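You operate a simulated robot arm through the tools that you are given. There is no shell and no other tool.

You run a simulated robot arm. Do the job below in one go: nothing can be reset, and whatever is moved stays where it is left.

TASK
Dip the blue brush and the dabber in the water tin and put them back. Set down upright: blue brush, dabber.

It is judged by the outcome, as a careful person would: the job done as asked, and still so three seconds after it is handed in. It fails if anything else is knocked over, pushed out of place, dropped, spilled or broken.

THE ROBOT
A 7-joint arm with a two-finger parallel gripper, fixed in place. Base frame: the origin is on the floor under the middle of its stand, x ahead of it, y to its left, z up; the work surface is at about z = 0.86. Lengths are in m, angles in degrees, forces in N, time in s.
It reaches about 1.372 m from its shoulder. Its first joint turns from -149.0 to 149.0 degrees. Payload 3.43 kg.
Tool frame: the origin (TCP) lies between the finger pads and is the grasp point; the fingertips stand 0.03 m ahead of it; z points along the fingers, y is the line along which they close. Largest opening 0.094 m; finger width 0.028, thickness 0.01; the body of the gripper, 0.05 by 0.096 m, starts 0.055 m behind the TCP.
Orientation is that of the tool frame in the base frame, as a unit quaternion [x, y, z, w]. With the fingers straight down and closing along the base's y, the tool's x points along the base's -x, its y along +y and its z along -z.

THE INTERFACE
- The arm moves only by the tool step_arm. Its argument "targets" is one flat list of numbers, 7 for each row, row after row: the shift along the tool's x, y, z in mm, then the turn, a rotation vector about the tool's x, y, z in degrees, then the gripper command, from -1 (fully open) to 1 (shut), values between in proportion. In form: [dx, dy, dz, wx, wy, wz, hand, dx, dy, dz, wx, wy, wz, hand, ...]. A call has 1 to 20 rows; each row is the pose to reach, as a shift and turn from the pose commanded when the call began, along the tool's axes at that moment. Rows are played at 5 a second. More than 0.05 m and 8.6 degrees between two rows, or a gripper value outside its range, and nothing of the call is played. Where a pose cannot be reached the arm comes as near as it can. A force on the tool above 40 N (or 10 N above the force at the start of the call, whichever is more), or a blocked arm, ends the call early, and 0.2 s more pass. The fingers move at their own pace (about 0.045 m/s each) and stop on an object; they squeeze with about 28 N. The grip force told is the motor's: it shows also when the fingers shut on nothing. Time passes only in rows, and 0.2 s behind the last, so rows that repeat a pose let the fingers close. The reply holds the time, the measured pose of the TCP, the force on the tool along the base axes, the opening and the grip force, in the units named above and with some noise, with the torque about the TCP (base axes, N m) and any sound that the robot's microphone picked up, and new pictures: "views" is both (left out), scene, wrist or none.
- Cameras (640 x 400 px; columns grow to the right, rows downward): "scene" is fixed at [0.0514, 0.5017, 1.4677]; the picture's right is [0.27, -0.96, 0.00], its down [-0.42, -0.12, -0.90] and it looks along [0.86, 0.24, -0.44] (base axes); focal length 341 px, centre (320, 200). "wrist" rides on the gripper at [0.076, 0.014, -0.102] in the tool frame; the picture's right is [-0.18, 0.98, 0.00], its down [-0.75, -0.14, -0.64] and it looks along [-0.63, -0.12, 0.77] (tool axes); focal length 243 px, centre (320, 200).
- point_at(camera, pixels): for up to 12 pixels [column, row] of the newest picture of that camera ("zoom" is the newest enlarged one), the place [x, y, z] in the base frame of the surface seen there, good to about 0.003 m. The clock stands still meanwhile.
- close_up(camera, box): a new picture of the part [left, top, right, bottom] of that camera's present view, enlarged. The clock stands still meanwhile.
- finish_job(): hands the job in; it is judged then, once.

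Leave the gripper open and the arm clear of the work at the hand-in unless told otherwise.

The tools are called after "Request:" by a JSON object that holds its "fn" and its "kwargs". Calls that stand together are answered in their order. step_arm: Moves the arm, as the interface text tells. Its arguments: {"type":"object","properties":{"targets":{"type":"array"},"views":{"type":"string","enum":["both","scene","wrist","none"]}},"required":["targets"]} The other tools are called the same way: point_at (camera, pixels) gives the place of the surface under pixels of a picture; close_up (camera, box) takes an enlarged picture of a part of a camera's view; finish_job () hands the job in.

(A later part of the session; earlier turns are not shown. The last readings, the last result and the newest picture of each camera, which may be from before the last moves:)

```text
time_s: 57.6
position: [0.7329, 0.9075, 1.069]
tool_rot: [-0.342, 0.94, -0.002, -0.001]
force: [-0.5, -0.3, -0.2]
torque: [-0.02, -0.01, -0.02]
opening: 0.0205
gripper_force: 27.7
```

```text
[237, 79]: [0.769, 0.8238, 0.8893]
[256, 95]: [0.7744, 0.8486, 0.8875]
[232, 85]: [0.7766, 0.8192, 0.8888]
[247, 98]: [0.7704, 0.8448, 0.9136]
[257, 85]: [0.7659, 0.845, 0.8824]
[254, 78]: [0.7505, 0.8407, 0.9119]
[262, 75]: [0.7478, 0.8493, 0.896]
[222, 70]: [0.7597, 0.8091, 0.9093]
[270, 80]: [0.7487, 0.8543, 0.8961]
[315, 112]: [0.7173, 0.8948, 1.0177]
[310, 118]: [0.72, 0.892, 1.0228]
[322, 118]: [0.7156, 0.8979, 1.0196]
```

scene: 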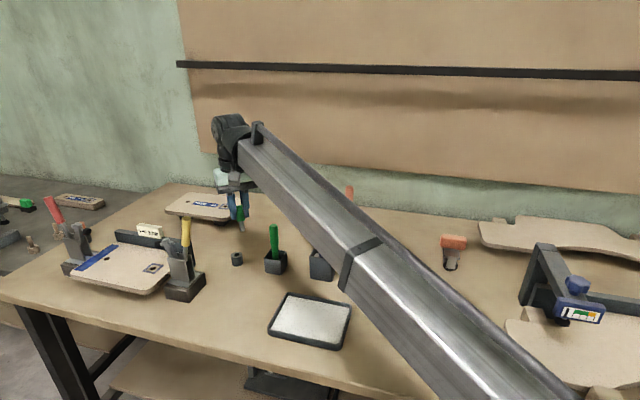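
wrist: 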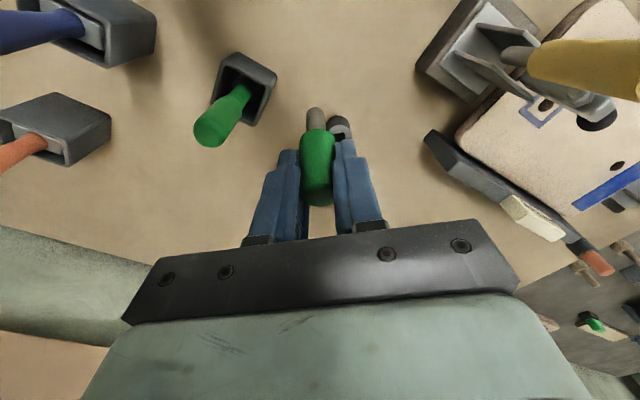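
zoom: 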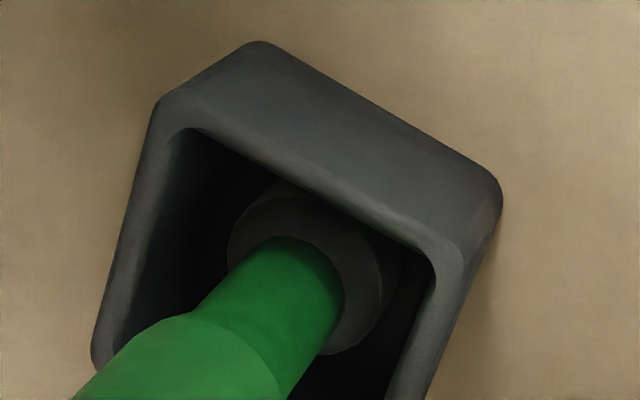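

The head in the green box is a round cylinder about 27 mm wide and only 24 mm tall (top at 0.8885), i.e. a pad on a handle — that tall green item is the dabber. What I hold is a pin, so I put it back exactly where it came from by reversing my moves: first the way back to the raised, tilted pose over its sleeve.

Request:
{"fn": "step_arm", "kwargs": {"targets": [-6, 1.5, 12, 0, -3, 0, 1, -14, 3.5, 24, 0, -6, 0, 1, -22, 5.5, 36, 0, -9, 0, 1, -31, 8, 48, 0, -12, 0, 1, -40, 10, 60, 0, -15, 0, 1, -48, 12, 72, 0, -18, 0, 1, -55.67, 13.4, 81.9, 0, -20, 0, 1, -55.67, 13.4, 81.9, 0, -20, 0, 1, -55.67, 13.4, 81.9, 0, -20, 0, 1], "views": "both"}}

Request:
{"fn": "close_up", "kwargs": {"camera": "wrist", "box": [270, 20, 370, 150]}}

Request:
{"fn": "close_up", "kwargs": {"camera": "scene", "box": [220, 210, 260, 270]}}

```text
time_s: 59.6
position: [0.7679, 0.953, 0.9858]
tool_rot: [-0.336, 0.926, 0.058, 0.163]
force: [-0.2, 0.3, 1.2]
torque: [-0.02, 0.01, 0.0]
opening: 0.0207
gripper_force: 28.2
```

scene: 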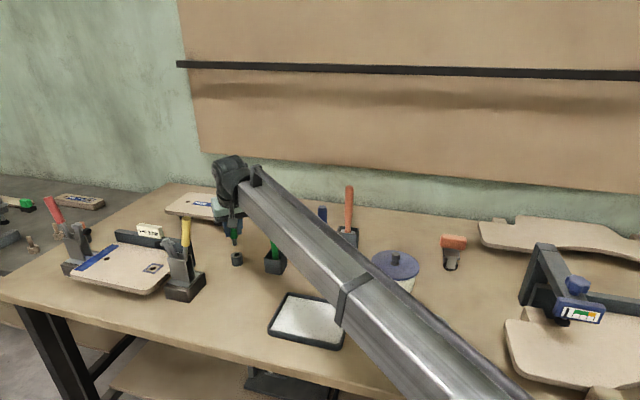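
wrist: 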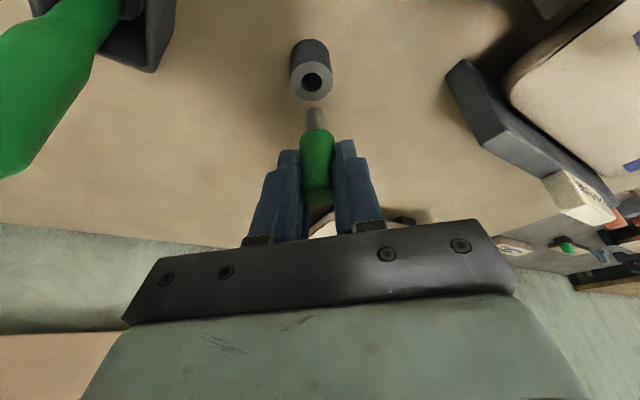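

```text
3.08 times, centred on (320, 85) of wrist
```

zoom: 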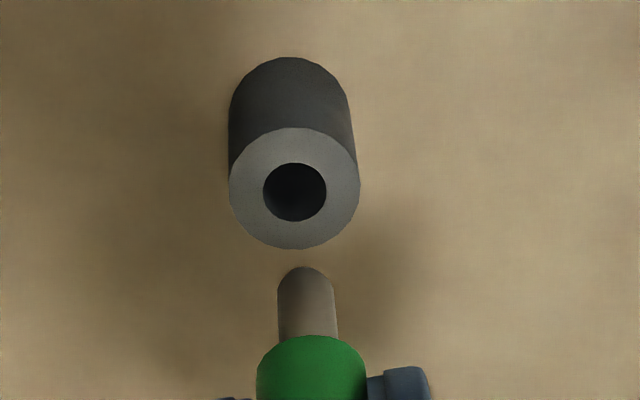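

```text
6.67 times, centred on (240, 240) of scene
```

zoom: 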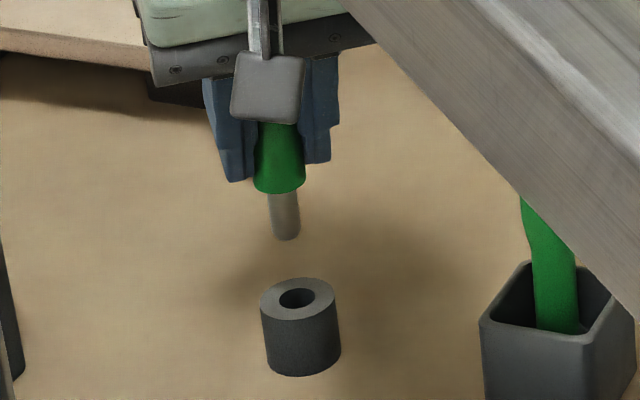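

The pin is back above its sleeve. The fit is tight (tip ≈11 mm, hole ≈13 mm), so I measure sleeve rim and tip edges precisely in an enlarged wrist view.

Request:
{"fn": "close_up", "kwargs": {"camera": "wrist", "box": [280, 50, 350, 130]}}

Request:
{"fn": "point_at", "kwargs": {"camera": "zoom", "pixels": [[320, 270], [305, 330], [330, 330], [355, 330], [300, 280], [345, 280], [270, 240], [230, 200], [290, 120], [345, 190], [300, 250], [220, 150]]}}

```text
5.00 times, centred on (315, 90) of wrist
```

zoom: 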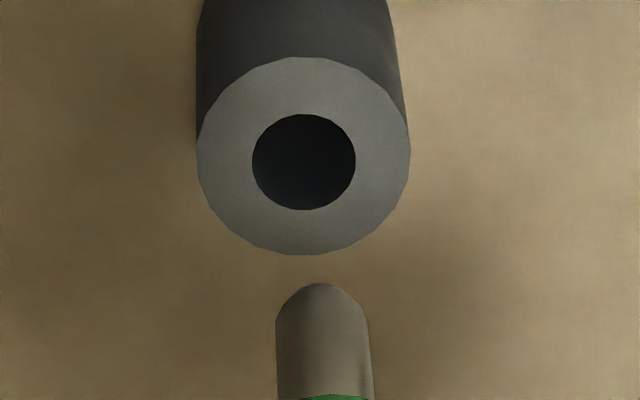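

```text
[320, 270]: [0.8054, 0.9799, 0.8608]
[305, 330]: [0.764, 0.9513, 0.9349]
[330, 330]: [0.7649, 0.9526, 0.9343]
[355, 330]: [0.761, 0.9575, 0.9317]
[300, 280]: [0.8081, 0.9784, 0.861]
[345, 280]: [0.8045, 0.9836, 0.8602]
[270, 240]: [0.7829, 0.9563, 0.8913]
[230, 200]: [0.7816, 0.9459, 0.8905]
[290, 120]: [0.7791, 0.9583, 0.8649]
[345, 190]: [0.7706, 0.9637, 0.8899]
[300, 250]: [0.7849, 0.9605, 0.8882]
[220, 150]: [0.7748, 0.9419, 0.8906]
```

The sleeve hole and pin axis seem off by 1–2 mm by my estimate. I hold still a few rows and re-read the pose to separate noise from a real shift.

Request:
{"fn": "step_arm", "kwargs": {"targets": [0, 0, 0, 0, 0, 0, 1, 0, 0, 0, 0, 0, 0, 1], "views": "both"}}

Request:
{"fn": "close_up", "kwargs": {"camera": "scene", "box": [220, 210, 260, 270]}}

Request:
{"fn": "point_at", "kwargs": {"camera": "zoom", "pixels": [[285, 228], [285, 205], [280, 180], [297, 280], [297, 314], [268, 296], [328, 296], [264, 340], [338, 340], [300, 350], [280, 150], [300, 318]]}}

Request:
{"fn": "step_arm", "kwargs": {"targets": [0, 0, 0, 0, 0, 0, 1], "views": "none"}}

Request:
{"fn": "step_arm", "kwargs": {"targets": [0, 0, 0, 0, 0, 0, 1], "views": "none"}}

```text
time_s: 60.2
position: [0.7659, 0.9538, 0.9853]
tool_rot: [-0.337, 0.926, 0.058, 0.163]
force: [-1.0, 0.2, -0.3]
torque: [0.01, -0.04, 0.0]
opening: 0.0203
gripper_force: 27.7
```

scene: 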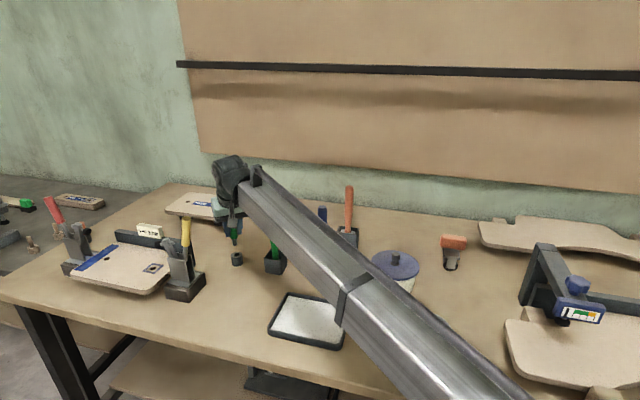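
wrist: 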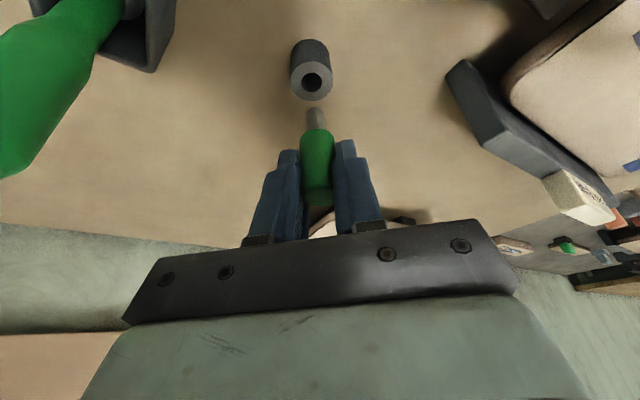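

```text
6.67 times, centred on (240, 240) of scene
```

zoom: 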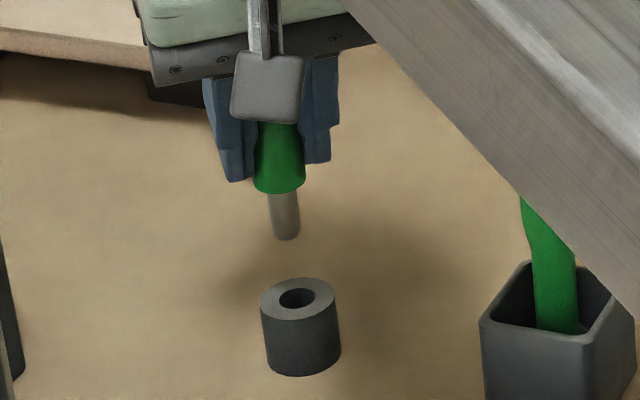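

```text
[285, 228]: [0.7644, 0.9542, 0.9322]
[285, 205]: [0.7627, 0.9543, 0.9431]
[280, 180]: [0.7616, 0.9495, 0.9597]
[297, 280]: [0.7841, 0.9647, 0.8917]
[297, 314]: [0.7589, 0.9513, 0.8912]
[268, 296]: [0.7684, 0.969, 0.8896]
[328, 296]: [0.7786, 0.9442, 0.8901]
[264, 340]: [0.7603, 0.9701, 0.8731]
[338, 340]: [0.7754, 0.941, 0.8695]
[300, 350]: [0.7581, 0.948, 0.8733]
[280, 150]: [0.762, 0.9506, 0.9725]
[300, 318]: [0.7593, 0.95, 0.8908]
```

```text
time_s: 60.6
position: [0.7672, 0.9543, 0.9861]
tool_rot: [-0.336, 0.926, 0.058, 0.163]
force: [0.2, -0.3, -0.2]
torque: [0.02, 0.0, -0.04]
opening: 0.0202
gripper_force: 28.0
```

```text
time_s: 61.0
position: [0.7664, 0.9539, 0.9854]
tool_rot: [-0.337, 0.926, 0.058, 0.161]
force: [0.2, 0.1, -0.5]
torque: [-0.01, 0.02, 0.0]
opening: 0.0204
gripper_force: 28.1
```

The pose is steady (≈0.7669, 0.9538, 0.9857). By lining up the pin's vertical axis in both views, the hole lies about 0.8 mm toward −y of the pin. I correct dy by −0.8 mm and lower 30 mm, leaving the tip about 6 mm over the sleeve, then look again.

Request:
{"fn": "step_arm", "kwargs": {"targets": [2, -0.4, 5.6, 0, 0, 0, 1, 4.1, -0.8, 11.3, 0, 0, 0, 1, 6.1, -0.8, 17, 0, 0, 0, 1, 8.2, -0.8, 22.6, 0, 0, 0, 1, 10.2, -0.8, 28.3, 0, 0, 0, 1, 10.2, -0.8, 28.3, 0, 0, 0, 1, 10.2, -0.8, 28.3, 0, 0, 0, 1], "views": "both"}}

Request:
{"fn": "close_up", "kwargs": {"camera": "wrist", "box": [285, 70, 345, 130]}}

Request:
{"fn": "close_up", "kwargs": {"camera": "scene", "box": [222, 235, 252, 270]}}

```text
time_s: 62.6
position: [0.7666, 0.9532, 0.9577]
tool_rot: [-0.337, 0.926, 0.058, 0.162]
force: [0.2, 0.6, -0.3]
torque: [0.01, -0.02, 0.03]
opening: 0.0206
gripper_force: 27.7
```

scene: 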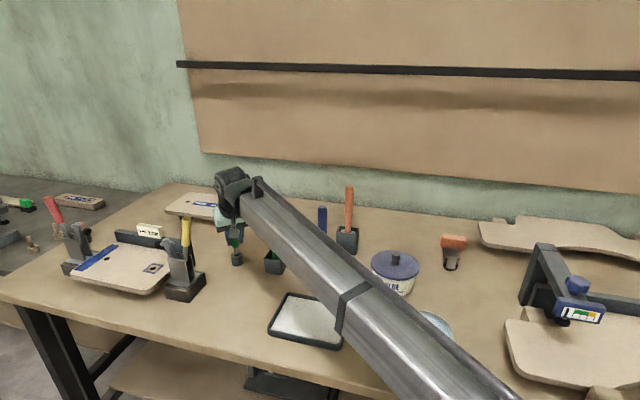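
wrist: 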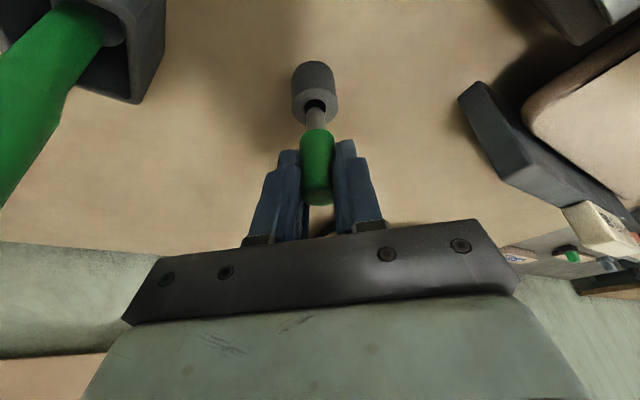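

```text
6.67 times, centred on (315, 100) of wrist
```

zoom: 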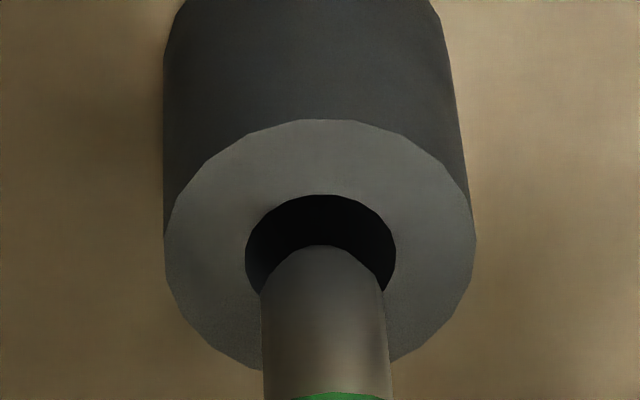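

```text
11.43 times, centred on (237, 252) of scene
```

zoom: 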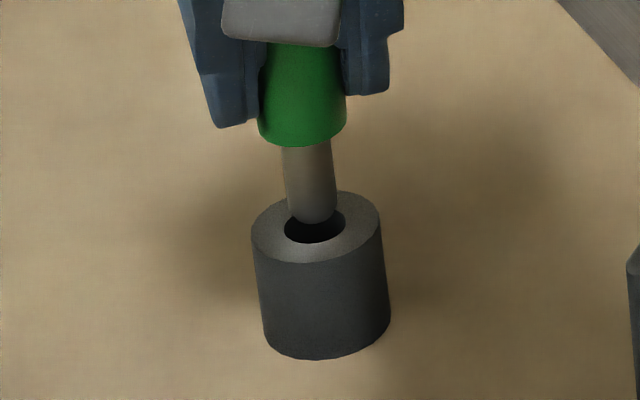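

Laterally the tip is now centred over the hole within about 0.5 mm in both views. I lower 6 mm in small steps and check force and pictures for entry.

Request:
{"fn": "step_arm", "kwargs": {"targets": [0.5, 0, 1.4, 0, 0, 0, 1, 1.0, 0, 2.8, 0, 0, 0, 1, 1.5, 0, 4.2, 0, 0, 0, 1, 2.05, 0, 5.65, 0, 0, 0, 1, 2.05, 0, 5.65, 0, 0, 0, 1], "views": "both"}}

Request:
{"fn": "close_up", "kwargs": {"camera": "wrist", "box": [285, 70, 345, 130]}}

Request:
{"fn": "close_up", "kwargs": {"camera": "scene", "box": [222, 235, 252, 270]}}

```text
time_s: 63.8
position: [0.7664, 0.9536, 0.9497]
tool_rot: [-0.337, 0.926, 0.059, 0.162]
force: [0.0, -0.3, -0.2]
torque: [0.02, 0.0, 0.0]
opening: 0.0201
gripper_force: 28.4
```

scene: 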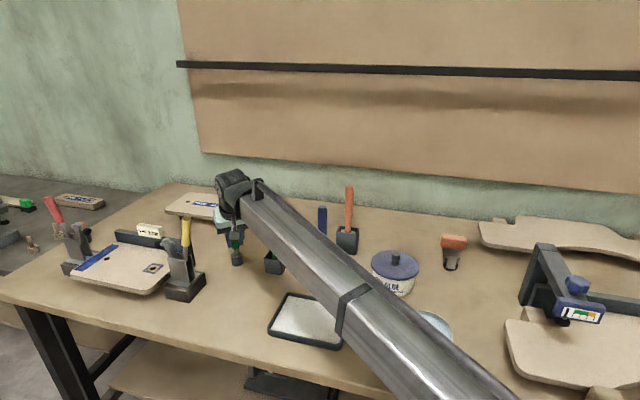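
wrist: 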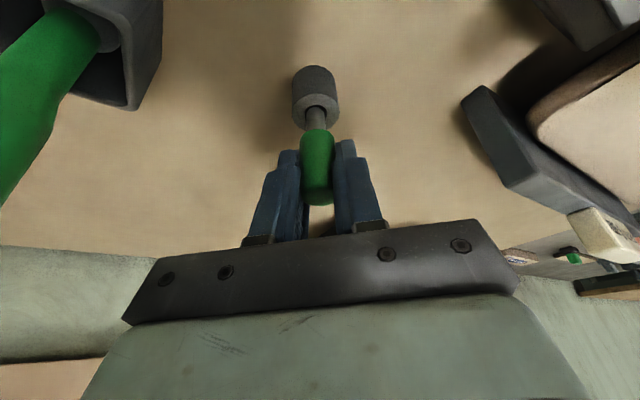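

```text
6.67 times, centred on (315, 100) of wrist
```

zoom: 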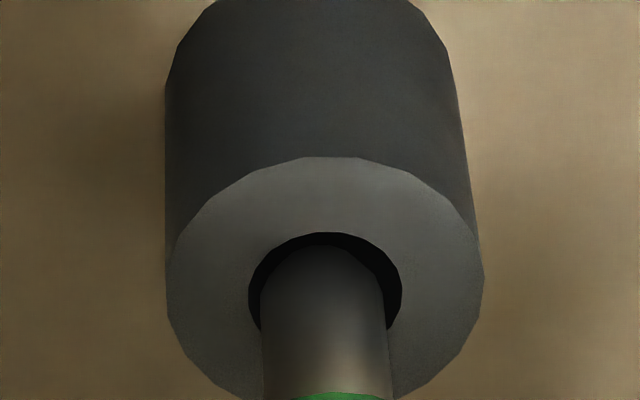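

```text
11.43 times, centred on (237, 252) of scene
```

zoom: 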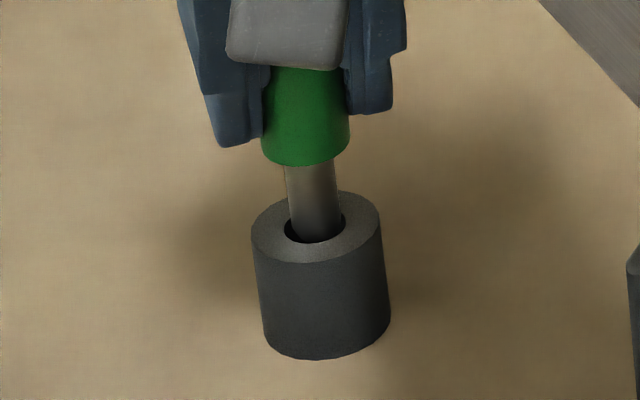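

The tip is entering the hole, laterally centred, with no contact force. I lower another 8 mm in small steps.

Request:
{"fn": "step_arm", "kwargs": {"targets": [0.5, 0, 1.4, 0, 0, 0, 1, 1.0, 0, 2.8, 0, 0, 0, 1, 1.5, 0, 4.2, 0, 0, 0, 1, 2.05, 0, 5.65, 0, 0, 0, 1, 2.7, 0, 7.5, 0, 0, 0, 1, 2.7, 0, 7.5, 0, 0, 0, 1], "views": "both"}}

Request:
{"fn": "close_up", "kwargs": {"camera": "wrist", "box": [285, 75, 345, 135]}}

Request:
{"fn": "close_up", "kwargs": {"camera": "scene", "box": [222, 235, 252, 270]}}

```text
time_s: 65.2
position: [0.7673, 0.9534, 0.9433]
tool_rot: [-0.337, 0.926, 0.059, 0.162]
force: [0.0, -0.4, 0.0]
torque: [-0.01, 0.01, 0.0]
opening: 0.0207
gripper_force: 27.6
```

scene: 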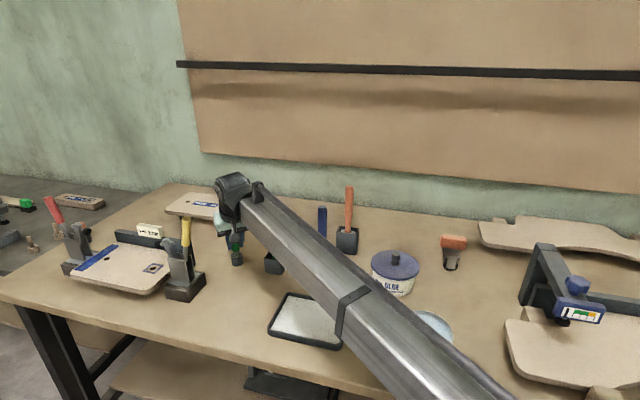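
wrist: 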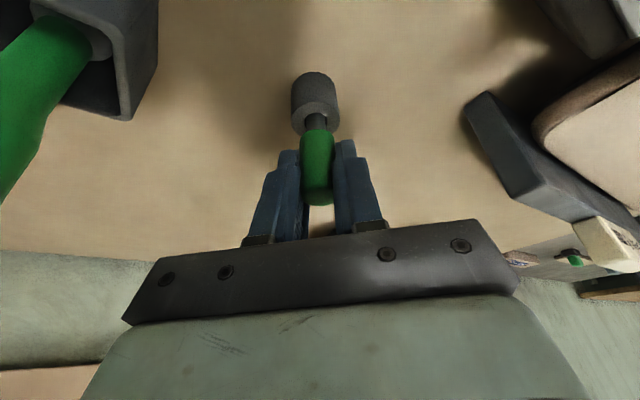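

```text
6.67 times, centred on (315, 105) of wrist
```

zoom: 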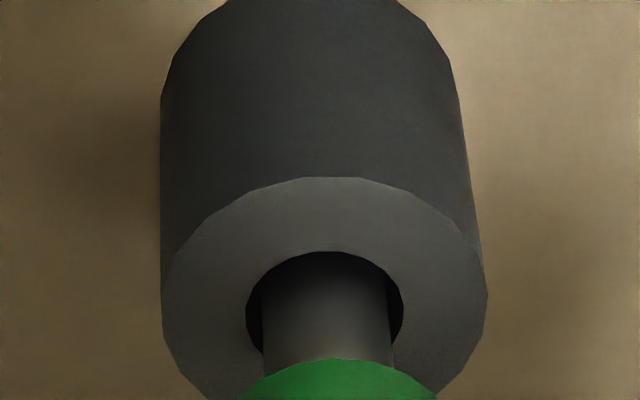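

```text
11.43 times, centred on (237, 252) of scene
```

zoom: 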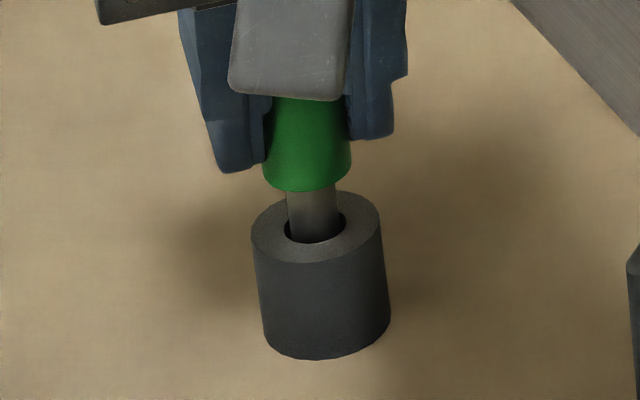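

The tip is inside the sleeve with clearance left and right and no force. About 18 mm remain; I lower 15 mm.

Request:
{"fn": "step_arm", "kwargs": {"targets": [0.7, 0, 1.9, 0, 0, 0, 1, 1.4, 0, 3.8, 0, 0, 0, 1, 2.0, 0, 5.65, 0, 0, 0, 1, 2.7, 0, 7.5, 0, 0, 0, 1, 3.4, 0, 9.4, 0, 0, 0, 1, 4.1, 0, 11.3, 0, 0, 0, 1, 4.6, 0, 12.7, 0, 0, 0, 1, 5.1, 0, 14.1, 0, 0, 0, 1, 5.1, 0, 14.1, 0, 0, 0, 1], "views": "both"}}

Request:
{"fn": "close_up", "kwargs": {"camera": "scene", "box": [222, 235, 252, 270]}}

```text
time_s: 67.2
position: [0.7681, 0.9535, 0.9278]
tool_rot: [-0.337, 0.925, 0.058, 0.162]
force: [0.0, 0.1, -0.3]
torque: [-0.02, -0.04, -0.02]
opening: 0.0204
gripper_force: 27.7
```

scene: 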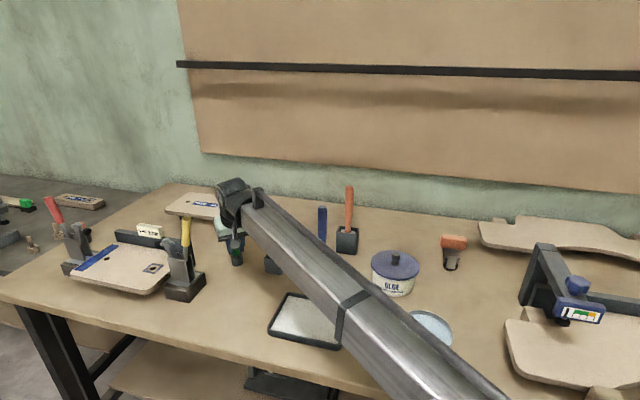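
wrist: 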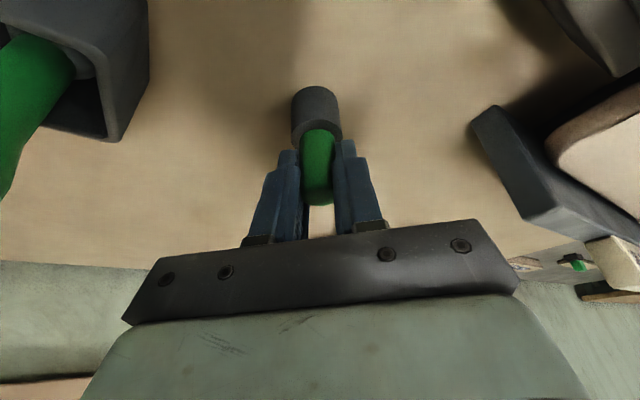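

```text
11.43 times, centred on (237, 252) of scene
```

zoom: 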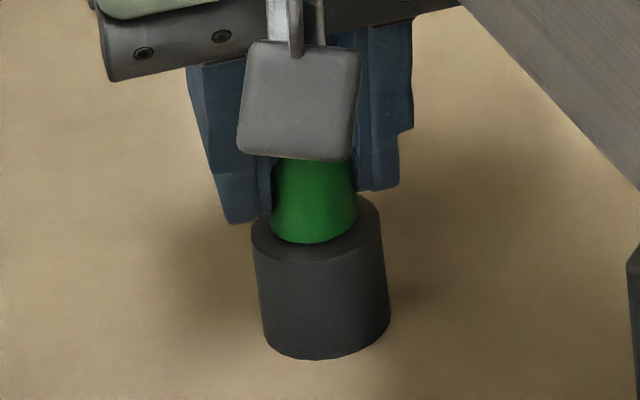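

Nearly seated. I lower 2.5 mm more in sub-millimetre steps and read the force.

Request:
{"fn": "step_arm", "kwargs": {"targets": [0.27, 0, 0.75, 0, 0, 0, 1, 0.54, 0, 1.5, 0, 0, 0, 1, 0.85, 0, 2.35, 0, 0, 0, 1, 0.85, 0, 2.35, 0, 0, 0, 1], "views": "none"}}

```text
time_s: 68.2
position: [0.7672, 0.9536, 0.9251]
tool_rot: [-0.337, 0.926, 0.058, 0.163]
force: [0.7, 0.2, -0.5]
torque: [-0.02, 0.05, 0.01]
opening: 0.0206
gripper_force: 28.3
```

No contact yet; another 1 mm.

Request:
{"fn": "step_arm", "kwargs": {"targets": [0.17, 0, 0.47, 0, 0, 0, 1, 0.34, 0, 0.94, 0, 0, 0, 1, 0.34, 0, 0.94, 0, 0, 0, 1], "views": "none"}}

Request:
{"fn": "close_up", "kwargs": {"camera": "scene", "box": [222, 235, 252, 270]}}

```text
time_s: 69.0
position: [0.7683, 0.9526, 0.9246]
tool_rot: [-0.337, 0.926, 0.058, 0.163]
force: [1.4, 0.1, 5.0]
torque: [0.02, 0.03, 0.01]
opening: 0.02
gripper_force: 27.5
```

```text
11.43 times, centred on (237, 252) of scene
```

zoom: 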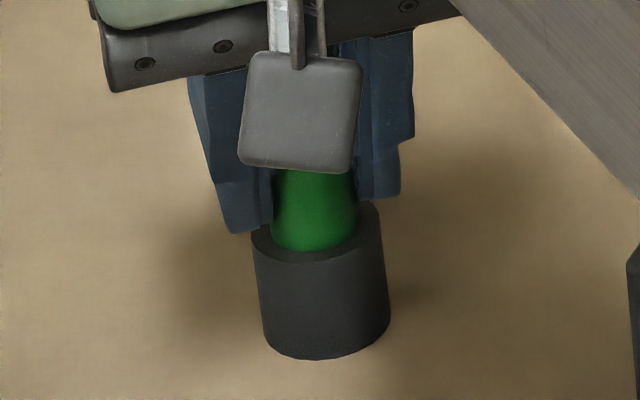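

Light contact, 5 N: the pin is seated. I open the fingers slowly to about 30 mm and check that it stands.

Request:
{"fn": "step_arm", "kwargs": {"targets": [0, 0, 0, 0, 0, 0, 0.56, 0, 0, 0, 0, 0, 0, 0.5, 0, 0, 0, 0, 0, 0, 0.4, 0, 0, 0, 0, 0, 0, 0.3, 0, 0, 0, 0, 0, 0, 0.2, 0, 0, 0, 0, 0, 0, 0.2], "views": "both"}}

Request:
{"fn": "close_up", "kwargs": {"camera": "scene", "box": [222, 235, 252, 270]}}

Request:
{"fn": "close_up", "kwargs": {"camera": "wrist", "box": [250, 70, 390, 230]}}

```text
time_s: 70.4
position: [0.7681, 0.9521, 0.9235]
tool_rot: [-0.336, 0.926, 0.058, 0.163]
force: [-0.2, 0.7, 0.0]
torque: [-0.02, -0.01, 0.04]
opening: 0.0376
gripper_force: 0.0
```

scene: 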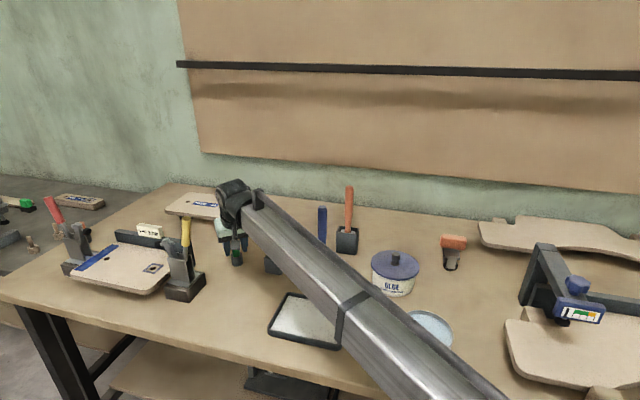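
wrist: 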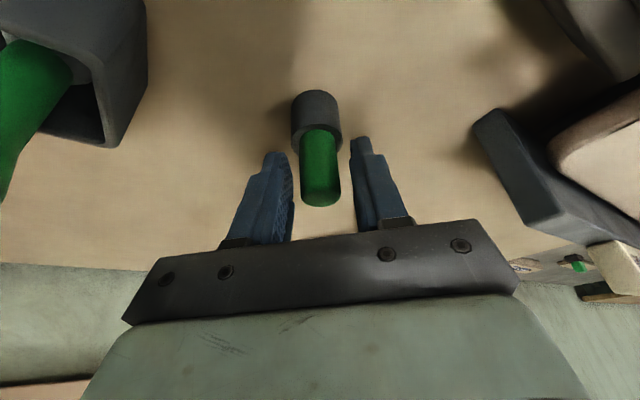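

```text
11.43 times, centred on (237, 252) of scene
```

zoom: 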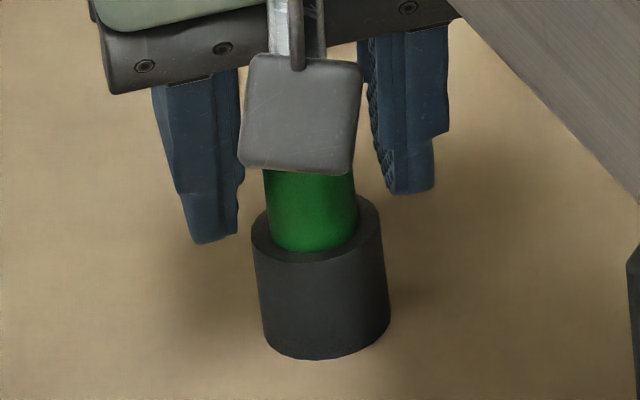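

```text
2.50 times, centred on (320, 150) of wrist
```

zoom: 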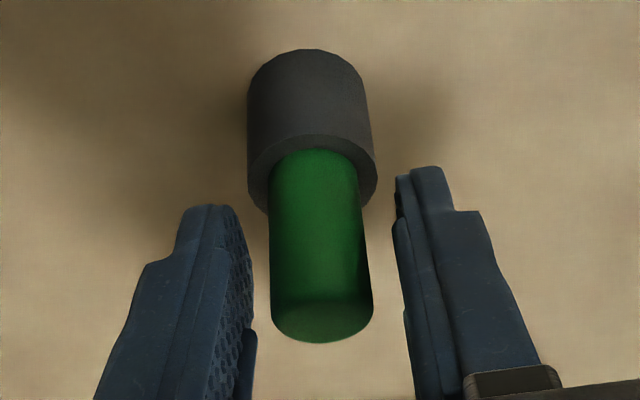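

The pin is back in its sleeve, which has not moved. I open a bit more, rise straight up out of the tilt, then straighten the hand on the way to the known pose (0.733, 0.908, 1.07).

Request:
{"fn": "step_arm", "kwargs": {"targets": [0, 0, 0, 0, 0, 0, 0, 0, 0, 0, 0, 0, 0, -0.3, 0, 0, 0, 0, 0, 0, -0.3, -2.5, 0, -7, 0, 0, 0, -0.3, -5.1, 0, -14, 0, 0, 0, -0.3, -8.2, 0, -22.7, 0, 0, 0, -0.3, -11.6, 0, -32, 0, 0, 0, -0.3, -15, 0, -41.5, 0, 0, 0, -0.3, -18.4, 0, -51, 0, 0, 0, -0.3, -21.1, 0, -58.4, 0, 0, 0, -0.3, -18, -1, -72, 0, 2, 0, -0.3, -14, -3, -86, 0, 5, 0, -0.3, -10, -5, -100, 0, 8, 0, -0.3, -6, -8, -114, 0, 11, 0, -0.3, -2, -10, -128, 0, 14, 0, -0.3, 1, -12, -142, 0, 17, 0, -0.3, 3.2, -13.4, -154.4, 0, 20, 0, -0.3, 3.2, -13.4, -154.4, 0, 20, 0, -0.3], "views": "both"}}

Request:
{"fn": "close_up", "kwargs": {"camera": "scene", "box": [220, 220, 300, 280]}}

Request:
{"fn": "close_up", "kwargs": {"camera": "wrist", "box": [170, 30, 370, 170]}}

```text
time_s: 74.2
position: [0.7337, 0.9069, 1.0675]
tool_rot: [-0.342, 0.94, -0.002, -0.001]
force: [-0.3, -0.4, 1.0]
torque: [0.0, -0.01, -0.06]
opening: 0.0611
gripper_force: 0.0
```

scene: 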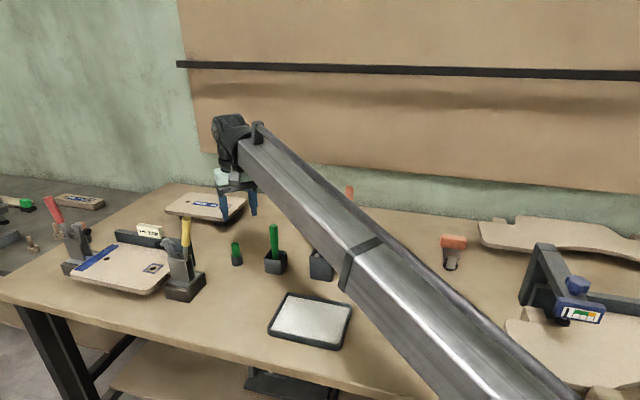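
wrist: 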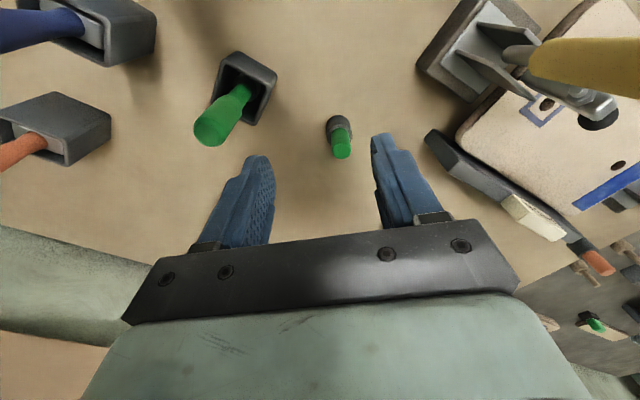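

```text
6.67 times, centred on (260, 250) of scene
```

zoom: 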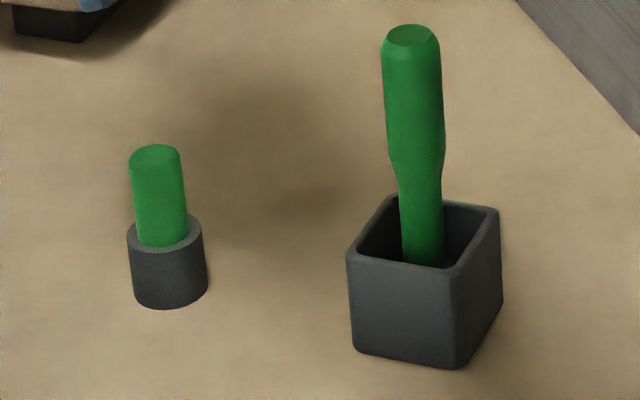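

```text
2.86 times, centred on (270, 100) of wrist
```

zoom: 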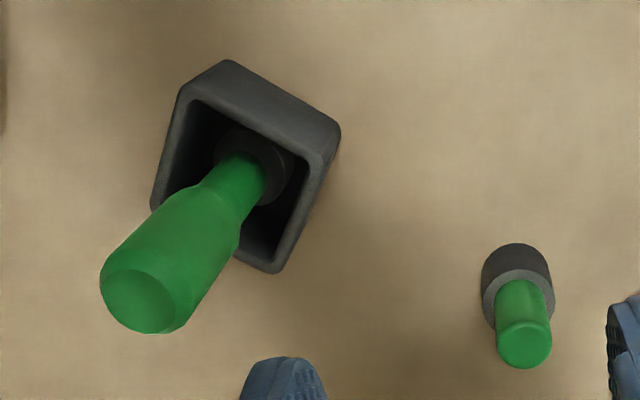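

The pin stands as before. Now the dabber in the square box: I measure its handle top and sides, its head and the box rim.

Request:
{"fn": "point_at", "kwargs": {"camera": "zoom", "pixels": [[138, 302], [110, 270], [170, 325], [180, 230], [215, 215], [155, 270], [225, 185], [180, 100], [325, 150], [275, 265], [155, 205], [285, 180]]}}

Request:
{"fn": "point_at", "kwargs": {"camera": "scene", "pixels": [[273, 225], [268, 232], [278, 232], [273, 240], [274, 248], [274, 258], [266, 258], [263, 259], [284, 252], [270, 249], [281, 261], [276, 268]]}}

```text
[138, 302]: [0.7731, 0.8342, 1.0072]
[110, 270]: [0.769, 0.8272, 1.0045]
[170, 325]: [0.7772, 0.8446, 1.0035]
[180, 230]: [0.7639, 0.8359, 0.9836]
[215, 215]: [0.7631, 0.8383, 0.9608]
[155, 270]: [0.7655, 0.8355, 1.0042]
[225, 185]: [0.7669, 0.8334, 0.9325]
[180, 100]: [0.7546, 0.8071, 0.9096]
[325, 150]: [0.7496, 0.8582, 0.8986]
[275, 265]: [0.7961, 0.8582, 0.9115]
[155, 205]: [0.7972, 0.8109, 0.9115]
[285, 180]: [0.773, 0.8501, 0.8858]
```

```text
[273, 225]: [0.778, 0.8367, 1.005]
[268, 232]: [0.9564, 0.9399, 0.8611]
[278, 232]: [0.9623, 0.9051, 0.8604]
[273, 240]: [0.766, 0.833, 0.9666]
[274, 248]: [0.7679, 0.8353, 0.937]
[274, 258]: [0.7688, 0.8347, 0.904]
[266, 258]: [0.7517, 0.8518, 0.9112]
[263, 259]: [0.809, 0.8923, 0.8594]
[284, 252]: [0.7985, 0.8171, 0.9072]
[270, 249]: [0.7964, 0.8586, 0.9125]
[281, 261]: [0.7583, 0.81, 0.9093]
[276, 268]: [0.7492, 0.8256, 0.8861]
```

Dabber handle axis ≈(0.7735, 0.8347), top 1.006; box rim 0.912, centred (0.775, 0.832). I move over it at TCP z≈1.075.

Request:
{"fn": "step_arm", "kwargs": {"targets": [2, -10, -3, 0, 0, 0, -0.3, 5, -24, -5, 0, 0, 0, -0.3, 8, -40, -7.5, 0, 0, 0, -0.3, 11, -56, -7.5, 0, 0, 0, -0.3, 14, -70, -7.5, 0, 0, 0, -0.3, 15.9, -80.9, -7.5, 0, 0, 0, -0.3, 15.9, -80.9, -7.5, 0, 0, 0, -0.3, 15.9, -80.9, -7.5, 0, 0, 0, -0.3], "views": "both"}}

Request:
{"fn": "close_up", "kwargs": {"camera": "wrist", "box": [230, 30, 410, 230]}}

```text
time_s: 76.0
position: [0.7751, 0.8351, 1.0758]
tool_rot: [-0.341, 0.94, -0.002, 0.0]
force: [0.4, -1.0, -0.4]
torque: [-0.01, -0.03, 0.03]
opening: 0.0611
gripper_force: 0.0
```

scene: 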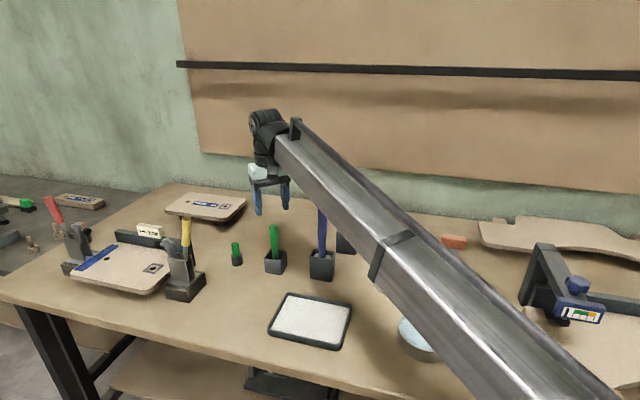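
wrist: 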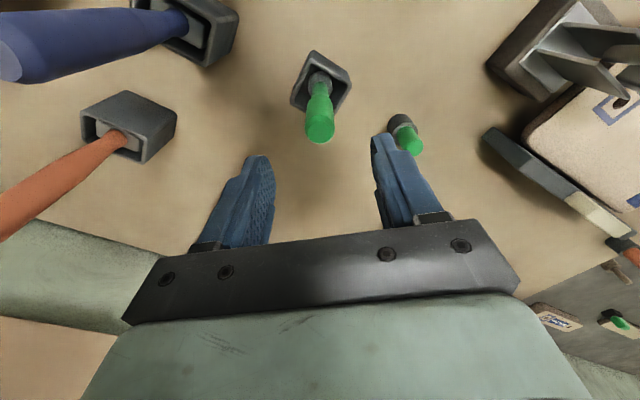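

```text
2.00 times, centred on (320, 130) of wrist
```

zoom: 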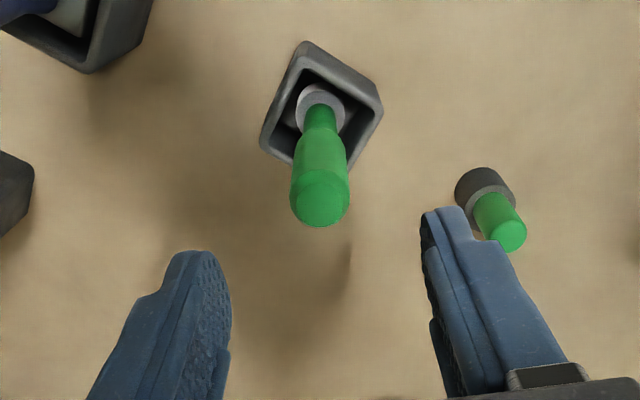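

The dabber is between the fingers. I measure its handle once more from here to centre exactly.

Request:
{"fn": "point_at", "kwargs": {"camera": "zoom", "pixels": [[320, 205], [293, 200], [348, 195], [320, 160], [297, 160], [346, 160], [300, 100], [340, 100], [318, 90], [262, 140], [380, 110], [305, 45]]}}

```text
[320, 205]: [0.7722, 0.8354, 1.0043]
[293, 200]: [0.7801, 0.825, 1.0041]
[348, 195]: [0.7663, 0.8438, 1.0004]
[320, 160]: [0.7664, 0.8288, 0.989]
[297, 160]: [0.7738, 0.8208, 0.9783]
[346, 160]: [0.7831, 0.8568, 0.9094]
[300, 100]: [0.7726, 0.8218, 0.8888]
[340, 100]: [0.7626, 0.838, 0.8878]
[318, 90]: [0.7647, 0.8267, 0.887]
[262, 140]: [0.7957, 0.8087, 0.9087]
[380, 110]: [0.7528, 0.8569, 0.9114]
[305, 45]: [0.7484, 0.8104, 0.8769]
```

Centred within 1 mm. I go down 106 mm to TCP z≈0.970, fingertips (0.940) staying above the box rim (0.912).

Request:
{"fn": "step_arm", "kwargs": {"targets": [0, 0.5, 13, 0, 0, 0, -0.3, 0, 0.5, 26, 0, 0, 0, -0.3, 0, 0.5, 39, 0, 0, 0, -0.3, 0, 0.5, 52, 0, 0, 0, -0.3, 0, 0.5, 65, 0, 0, 0, -0.3, 0, 0.5, 78, 0, 0, 0, -0.3, 0, 0.5, 91, 0, 0, 0, -0.3, 0, 0.5, 100, 0, 0, 0, -0.3, 0, 0.5, 106, 0, 0, 0, -0.3, 0, 0.5, 106, 0, 0, 0, -0.3], "views": "both"}}

Request:
{"fn": "close_up", "kwargs": {"camera": "scene", "box": [220, 150, 350, 290]}}

Request:
{"fn": "close_up", "kwargs": {"camera": "wrist", "box": [220, 50, 440, 250]}}

```text
time_s: 78.2
position: [0.7734, 0.8339, 0.9704]
tool_rot: [-0.342, 0.94, -0.001, -0.001]
force: [0.6, 0.3, 0.1]
torque: [0.03, -0.01, 0.0]
opening: 0.0616
gripper_force: 0.0
```

scene: 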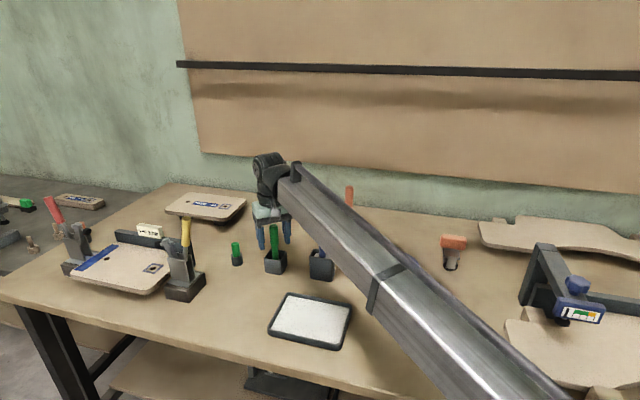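
wrist: 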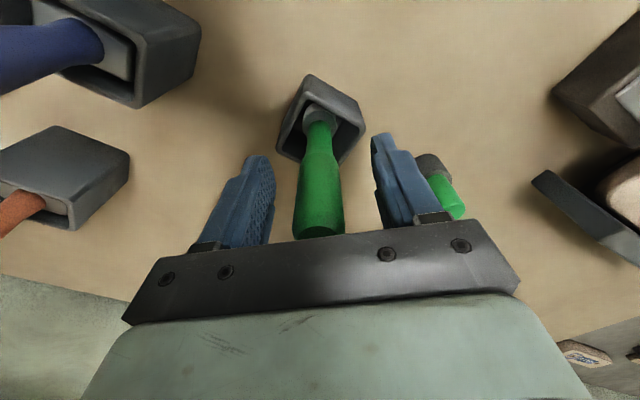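

```text
2.86 times, centred on (285, 220) of scene
```

zoom: 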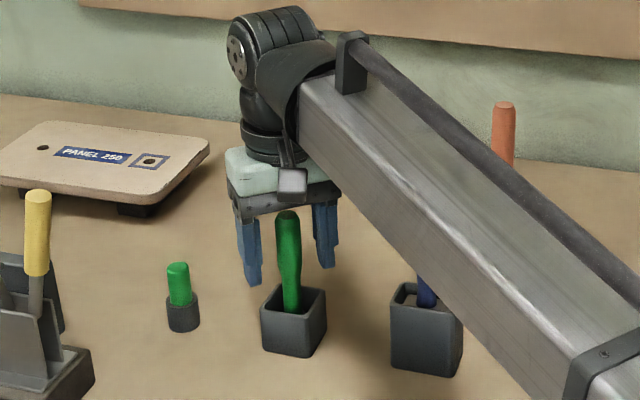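

```text
2.00 times, centred on (330, 150) of wrist
```

zoom: 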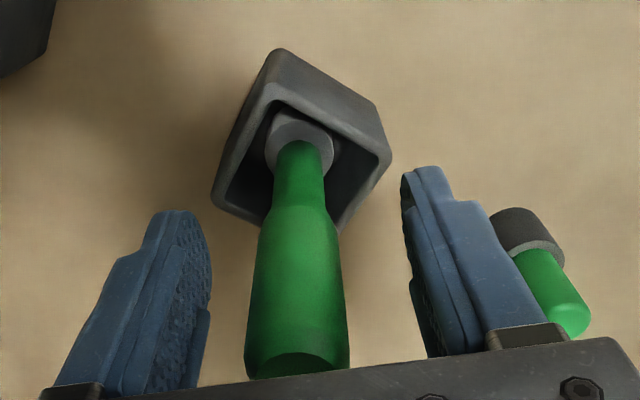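

The handle is between the pads. I close gradually and squeeze.

Request:
{"fn": "step_arm", "kwargs": {"targets": [0, 0, 0, 0, 0, 0, 0.1, 0, 0, 0, 0, 0, 0, 0.3, 0, 0, 0, 0, 0, 0, 0.42, 0, 0, 0, 0, 0, 0, 0.52, 0, 0, 0, 0, 0, 0, 0.62, 0, 0, 0, 0, 0, 0, 0.8, 0, 0, 0, 0, 0, 0, 1, 0, 0, 0, 0, 0, 0, 1, 0, 0, 0, 0, 0, 0, 1], "views": "wrist"}}

Request:
{"fn": "close_up", "kwargs": {"camera": "wrist", "box": [220, 50, 440, 250]}}

```text
time_s: 80.2
position: [0.7735, 0.835, 0.9708]
tool_rot: [-0.341, 0.94, -0.002, 0.0]
force: [-0.3, 0.7, -1.2]
torque: [0.05, 0.02, 0.0]
opening: 0.0232
gripper_force: 28.3
```

wrist: 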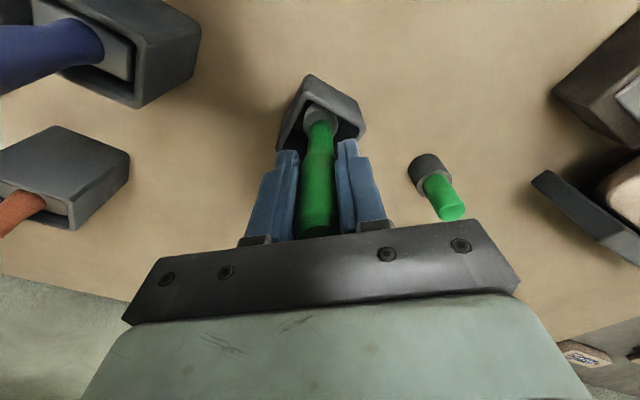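

```text
2.00 times, centred on (330, 150) of wrist
```

zoom: 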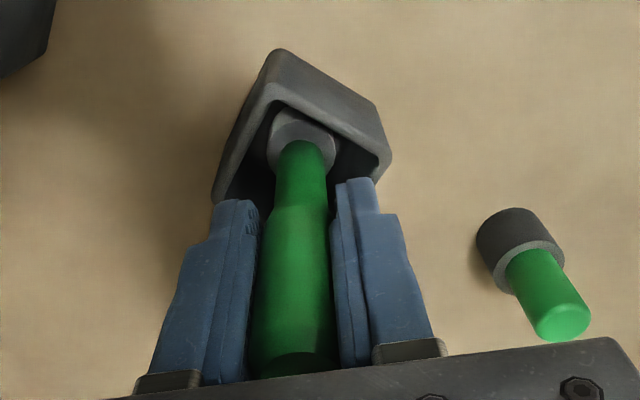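

Held at 23.2 mm. I lift straight up 100 mm slowly and look at the head.

Request:
{"fn": "step_arm", "kwargs": {"targets": [0, 0, -3, 0, 0, 0, 1, 0, 0, -8, 0, 0, 0, 1, 0, 0, -16, 0, 0, 0, 1, 0, 0, -24, 0, 0, 0, 1, 0, 0, -32, 0, 0, 0, 1, 0, 0, -42, 0, 0, 0, 1, 0, 0, -52, 0, 0, 0, 1, 0, 0, -62, 0, 0, 0, 1, 0, 0, -72, 0, 0, 0, 1, 0, 0, -82, 0, 0, 0, 1, 0, 0, -92, 0, 0, 0, 1, 0, 0, -100, 0, 0, 0, 1, 0, 0, -100, 0, 0, 0, 1], "views": "both"}}

Request:
{"fn": "close_up", "kwargs": {"camera": "scene", "box": [240, 190, 320, 280]}}

Request:
{"fn": "close_up", "kwargs": {"camera": "wrist", "box": [260, 40, 380, 160]}}

```text
time_s: 83.0
position: [0.7733, 0.8361, 1.0703]
tool_rot: [-0.342, 0.94, -0.001, -0.001]
force: [-0.9, 0.1, -0.7]
torque: [0.0, 0.0, 0.01]
opening: 0.0231
gripper_force: 28.2
```

scene: 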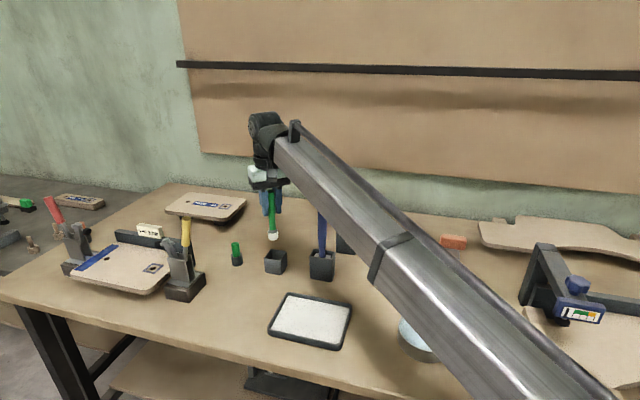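
wrist: 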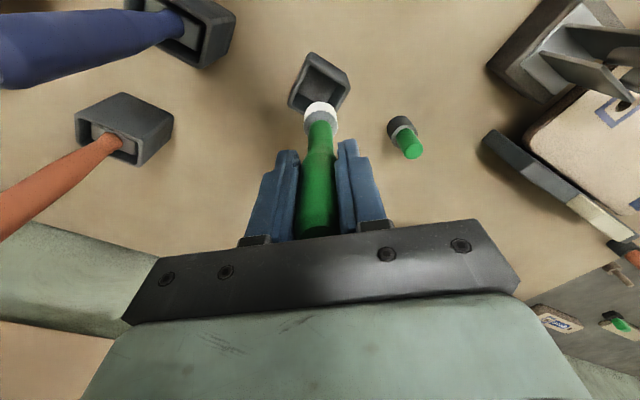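

```text
4.44 times, centred on (280, 235) of scene
```

zoom: 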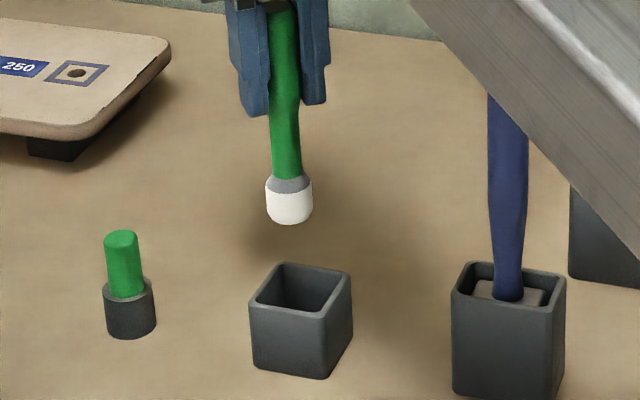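

```text
3.33 times, centred on (320, 100) of wrist
```

zoom: 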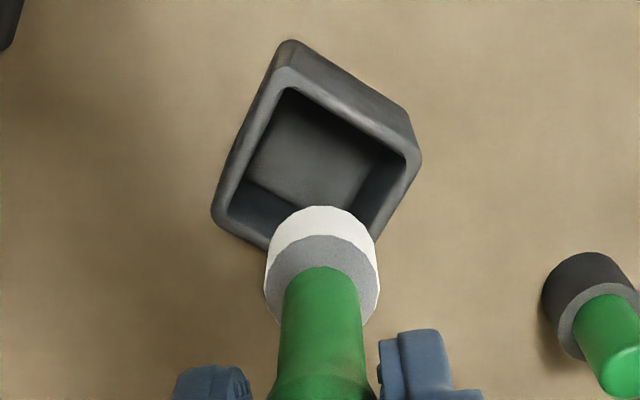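

That is clearly the dabber: a round white pad on the green handle. I measure its pad bottom for the dip.

Request:
{"fn": "close_up", "kwargs": {"camera": "scene", "box": [255, 215, 295, 250]}}

Request:
{"fn": "point_at", "kwargs": {"camera": "zoom", "pixels": [[280, 285], [280, 300], [250, 260], [315, 260], [280, 240], [280, 215], [280, 306], [262, 300], [300, 302], [280, 180]]}}

```text
11.43 times, centred on (275, 232) of scene
```

zoom: 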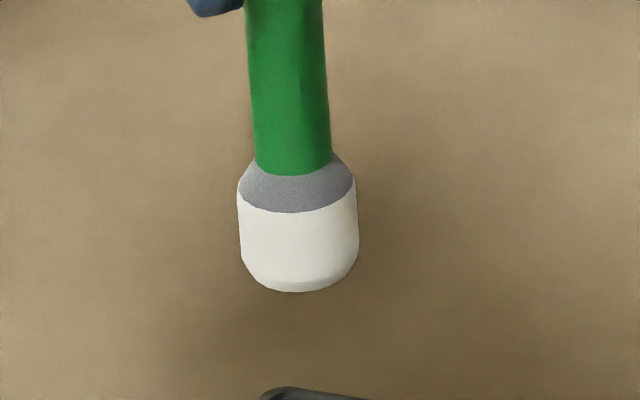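

```text
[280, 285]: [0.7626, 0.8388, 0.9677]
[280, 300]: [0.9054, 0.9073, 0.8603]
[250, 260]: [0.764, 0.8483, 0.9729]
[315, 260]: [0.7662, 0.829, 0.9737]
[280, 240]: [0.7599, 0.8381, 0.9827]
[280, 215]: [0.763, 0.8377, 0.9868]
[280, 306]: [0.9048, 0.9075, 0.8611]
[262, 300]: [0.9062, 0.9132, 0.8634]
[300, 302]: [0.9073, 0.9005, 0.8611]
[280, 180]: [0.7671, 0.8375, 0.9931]
```

Pad bottom is 0.106 m below the TCP, so it will meet the water (≈0.889) at TCP z≈0.995. I carry the dabber first inward to (0.66, 0.69), keeping clear of the blue brush.

Request:
{"fn": "step_arm", "kwargs": {"targets": [15, -3, -2, 0, 0, 0, 1, 35, -7, -5, 0, 0, 0, 1, 57, -12, -5, 0, 0, 0, 1, 80, -17, -5, 0, 0, 0, 1, 103, -22, -5, 0, 0, 0, 1, 126, -27, -5, 0, 0, 0, 1, 148, -31, -5, 0, 0, 0, 1, 167, -35, -5, 0, 0, 0, 1, 180, -38, -5, 0, 0, 0, 1, 180, -38, -5, 0, 0, 0, 1], "views": "scene"}}

```text
time_s: 85.2
position: [0.6595, 0.6895, 1.0753]
tool_rot: [-0.343, 0.939, -0.001, -0.001]
force: [0.1, 0.2, -0.7]
torque: [-0.01, -0.01, -0.01]
opening: 0.0233
gripper_force: 28.3
```

scene: 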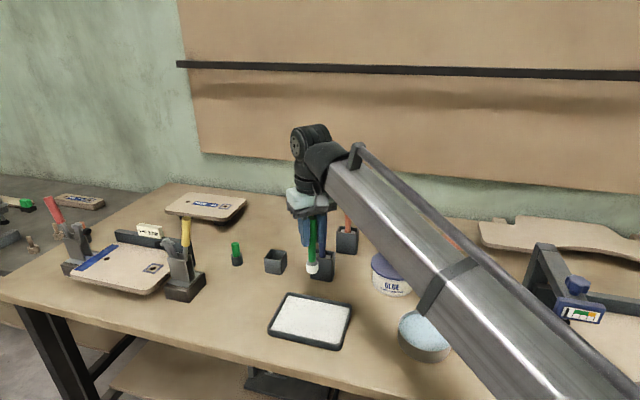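

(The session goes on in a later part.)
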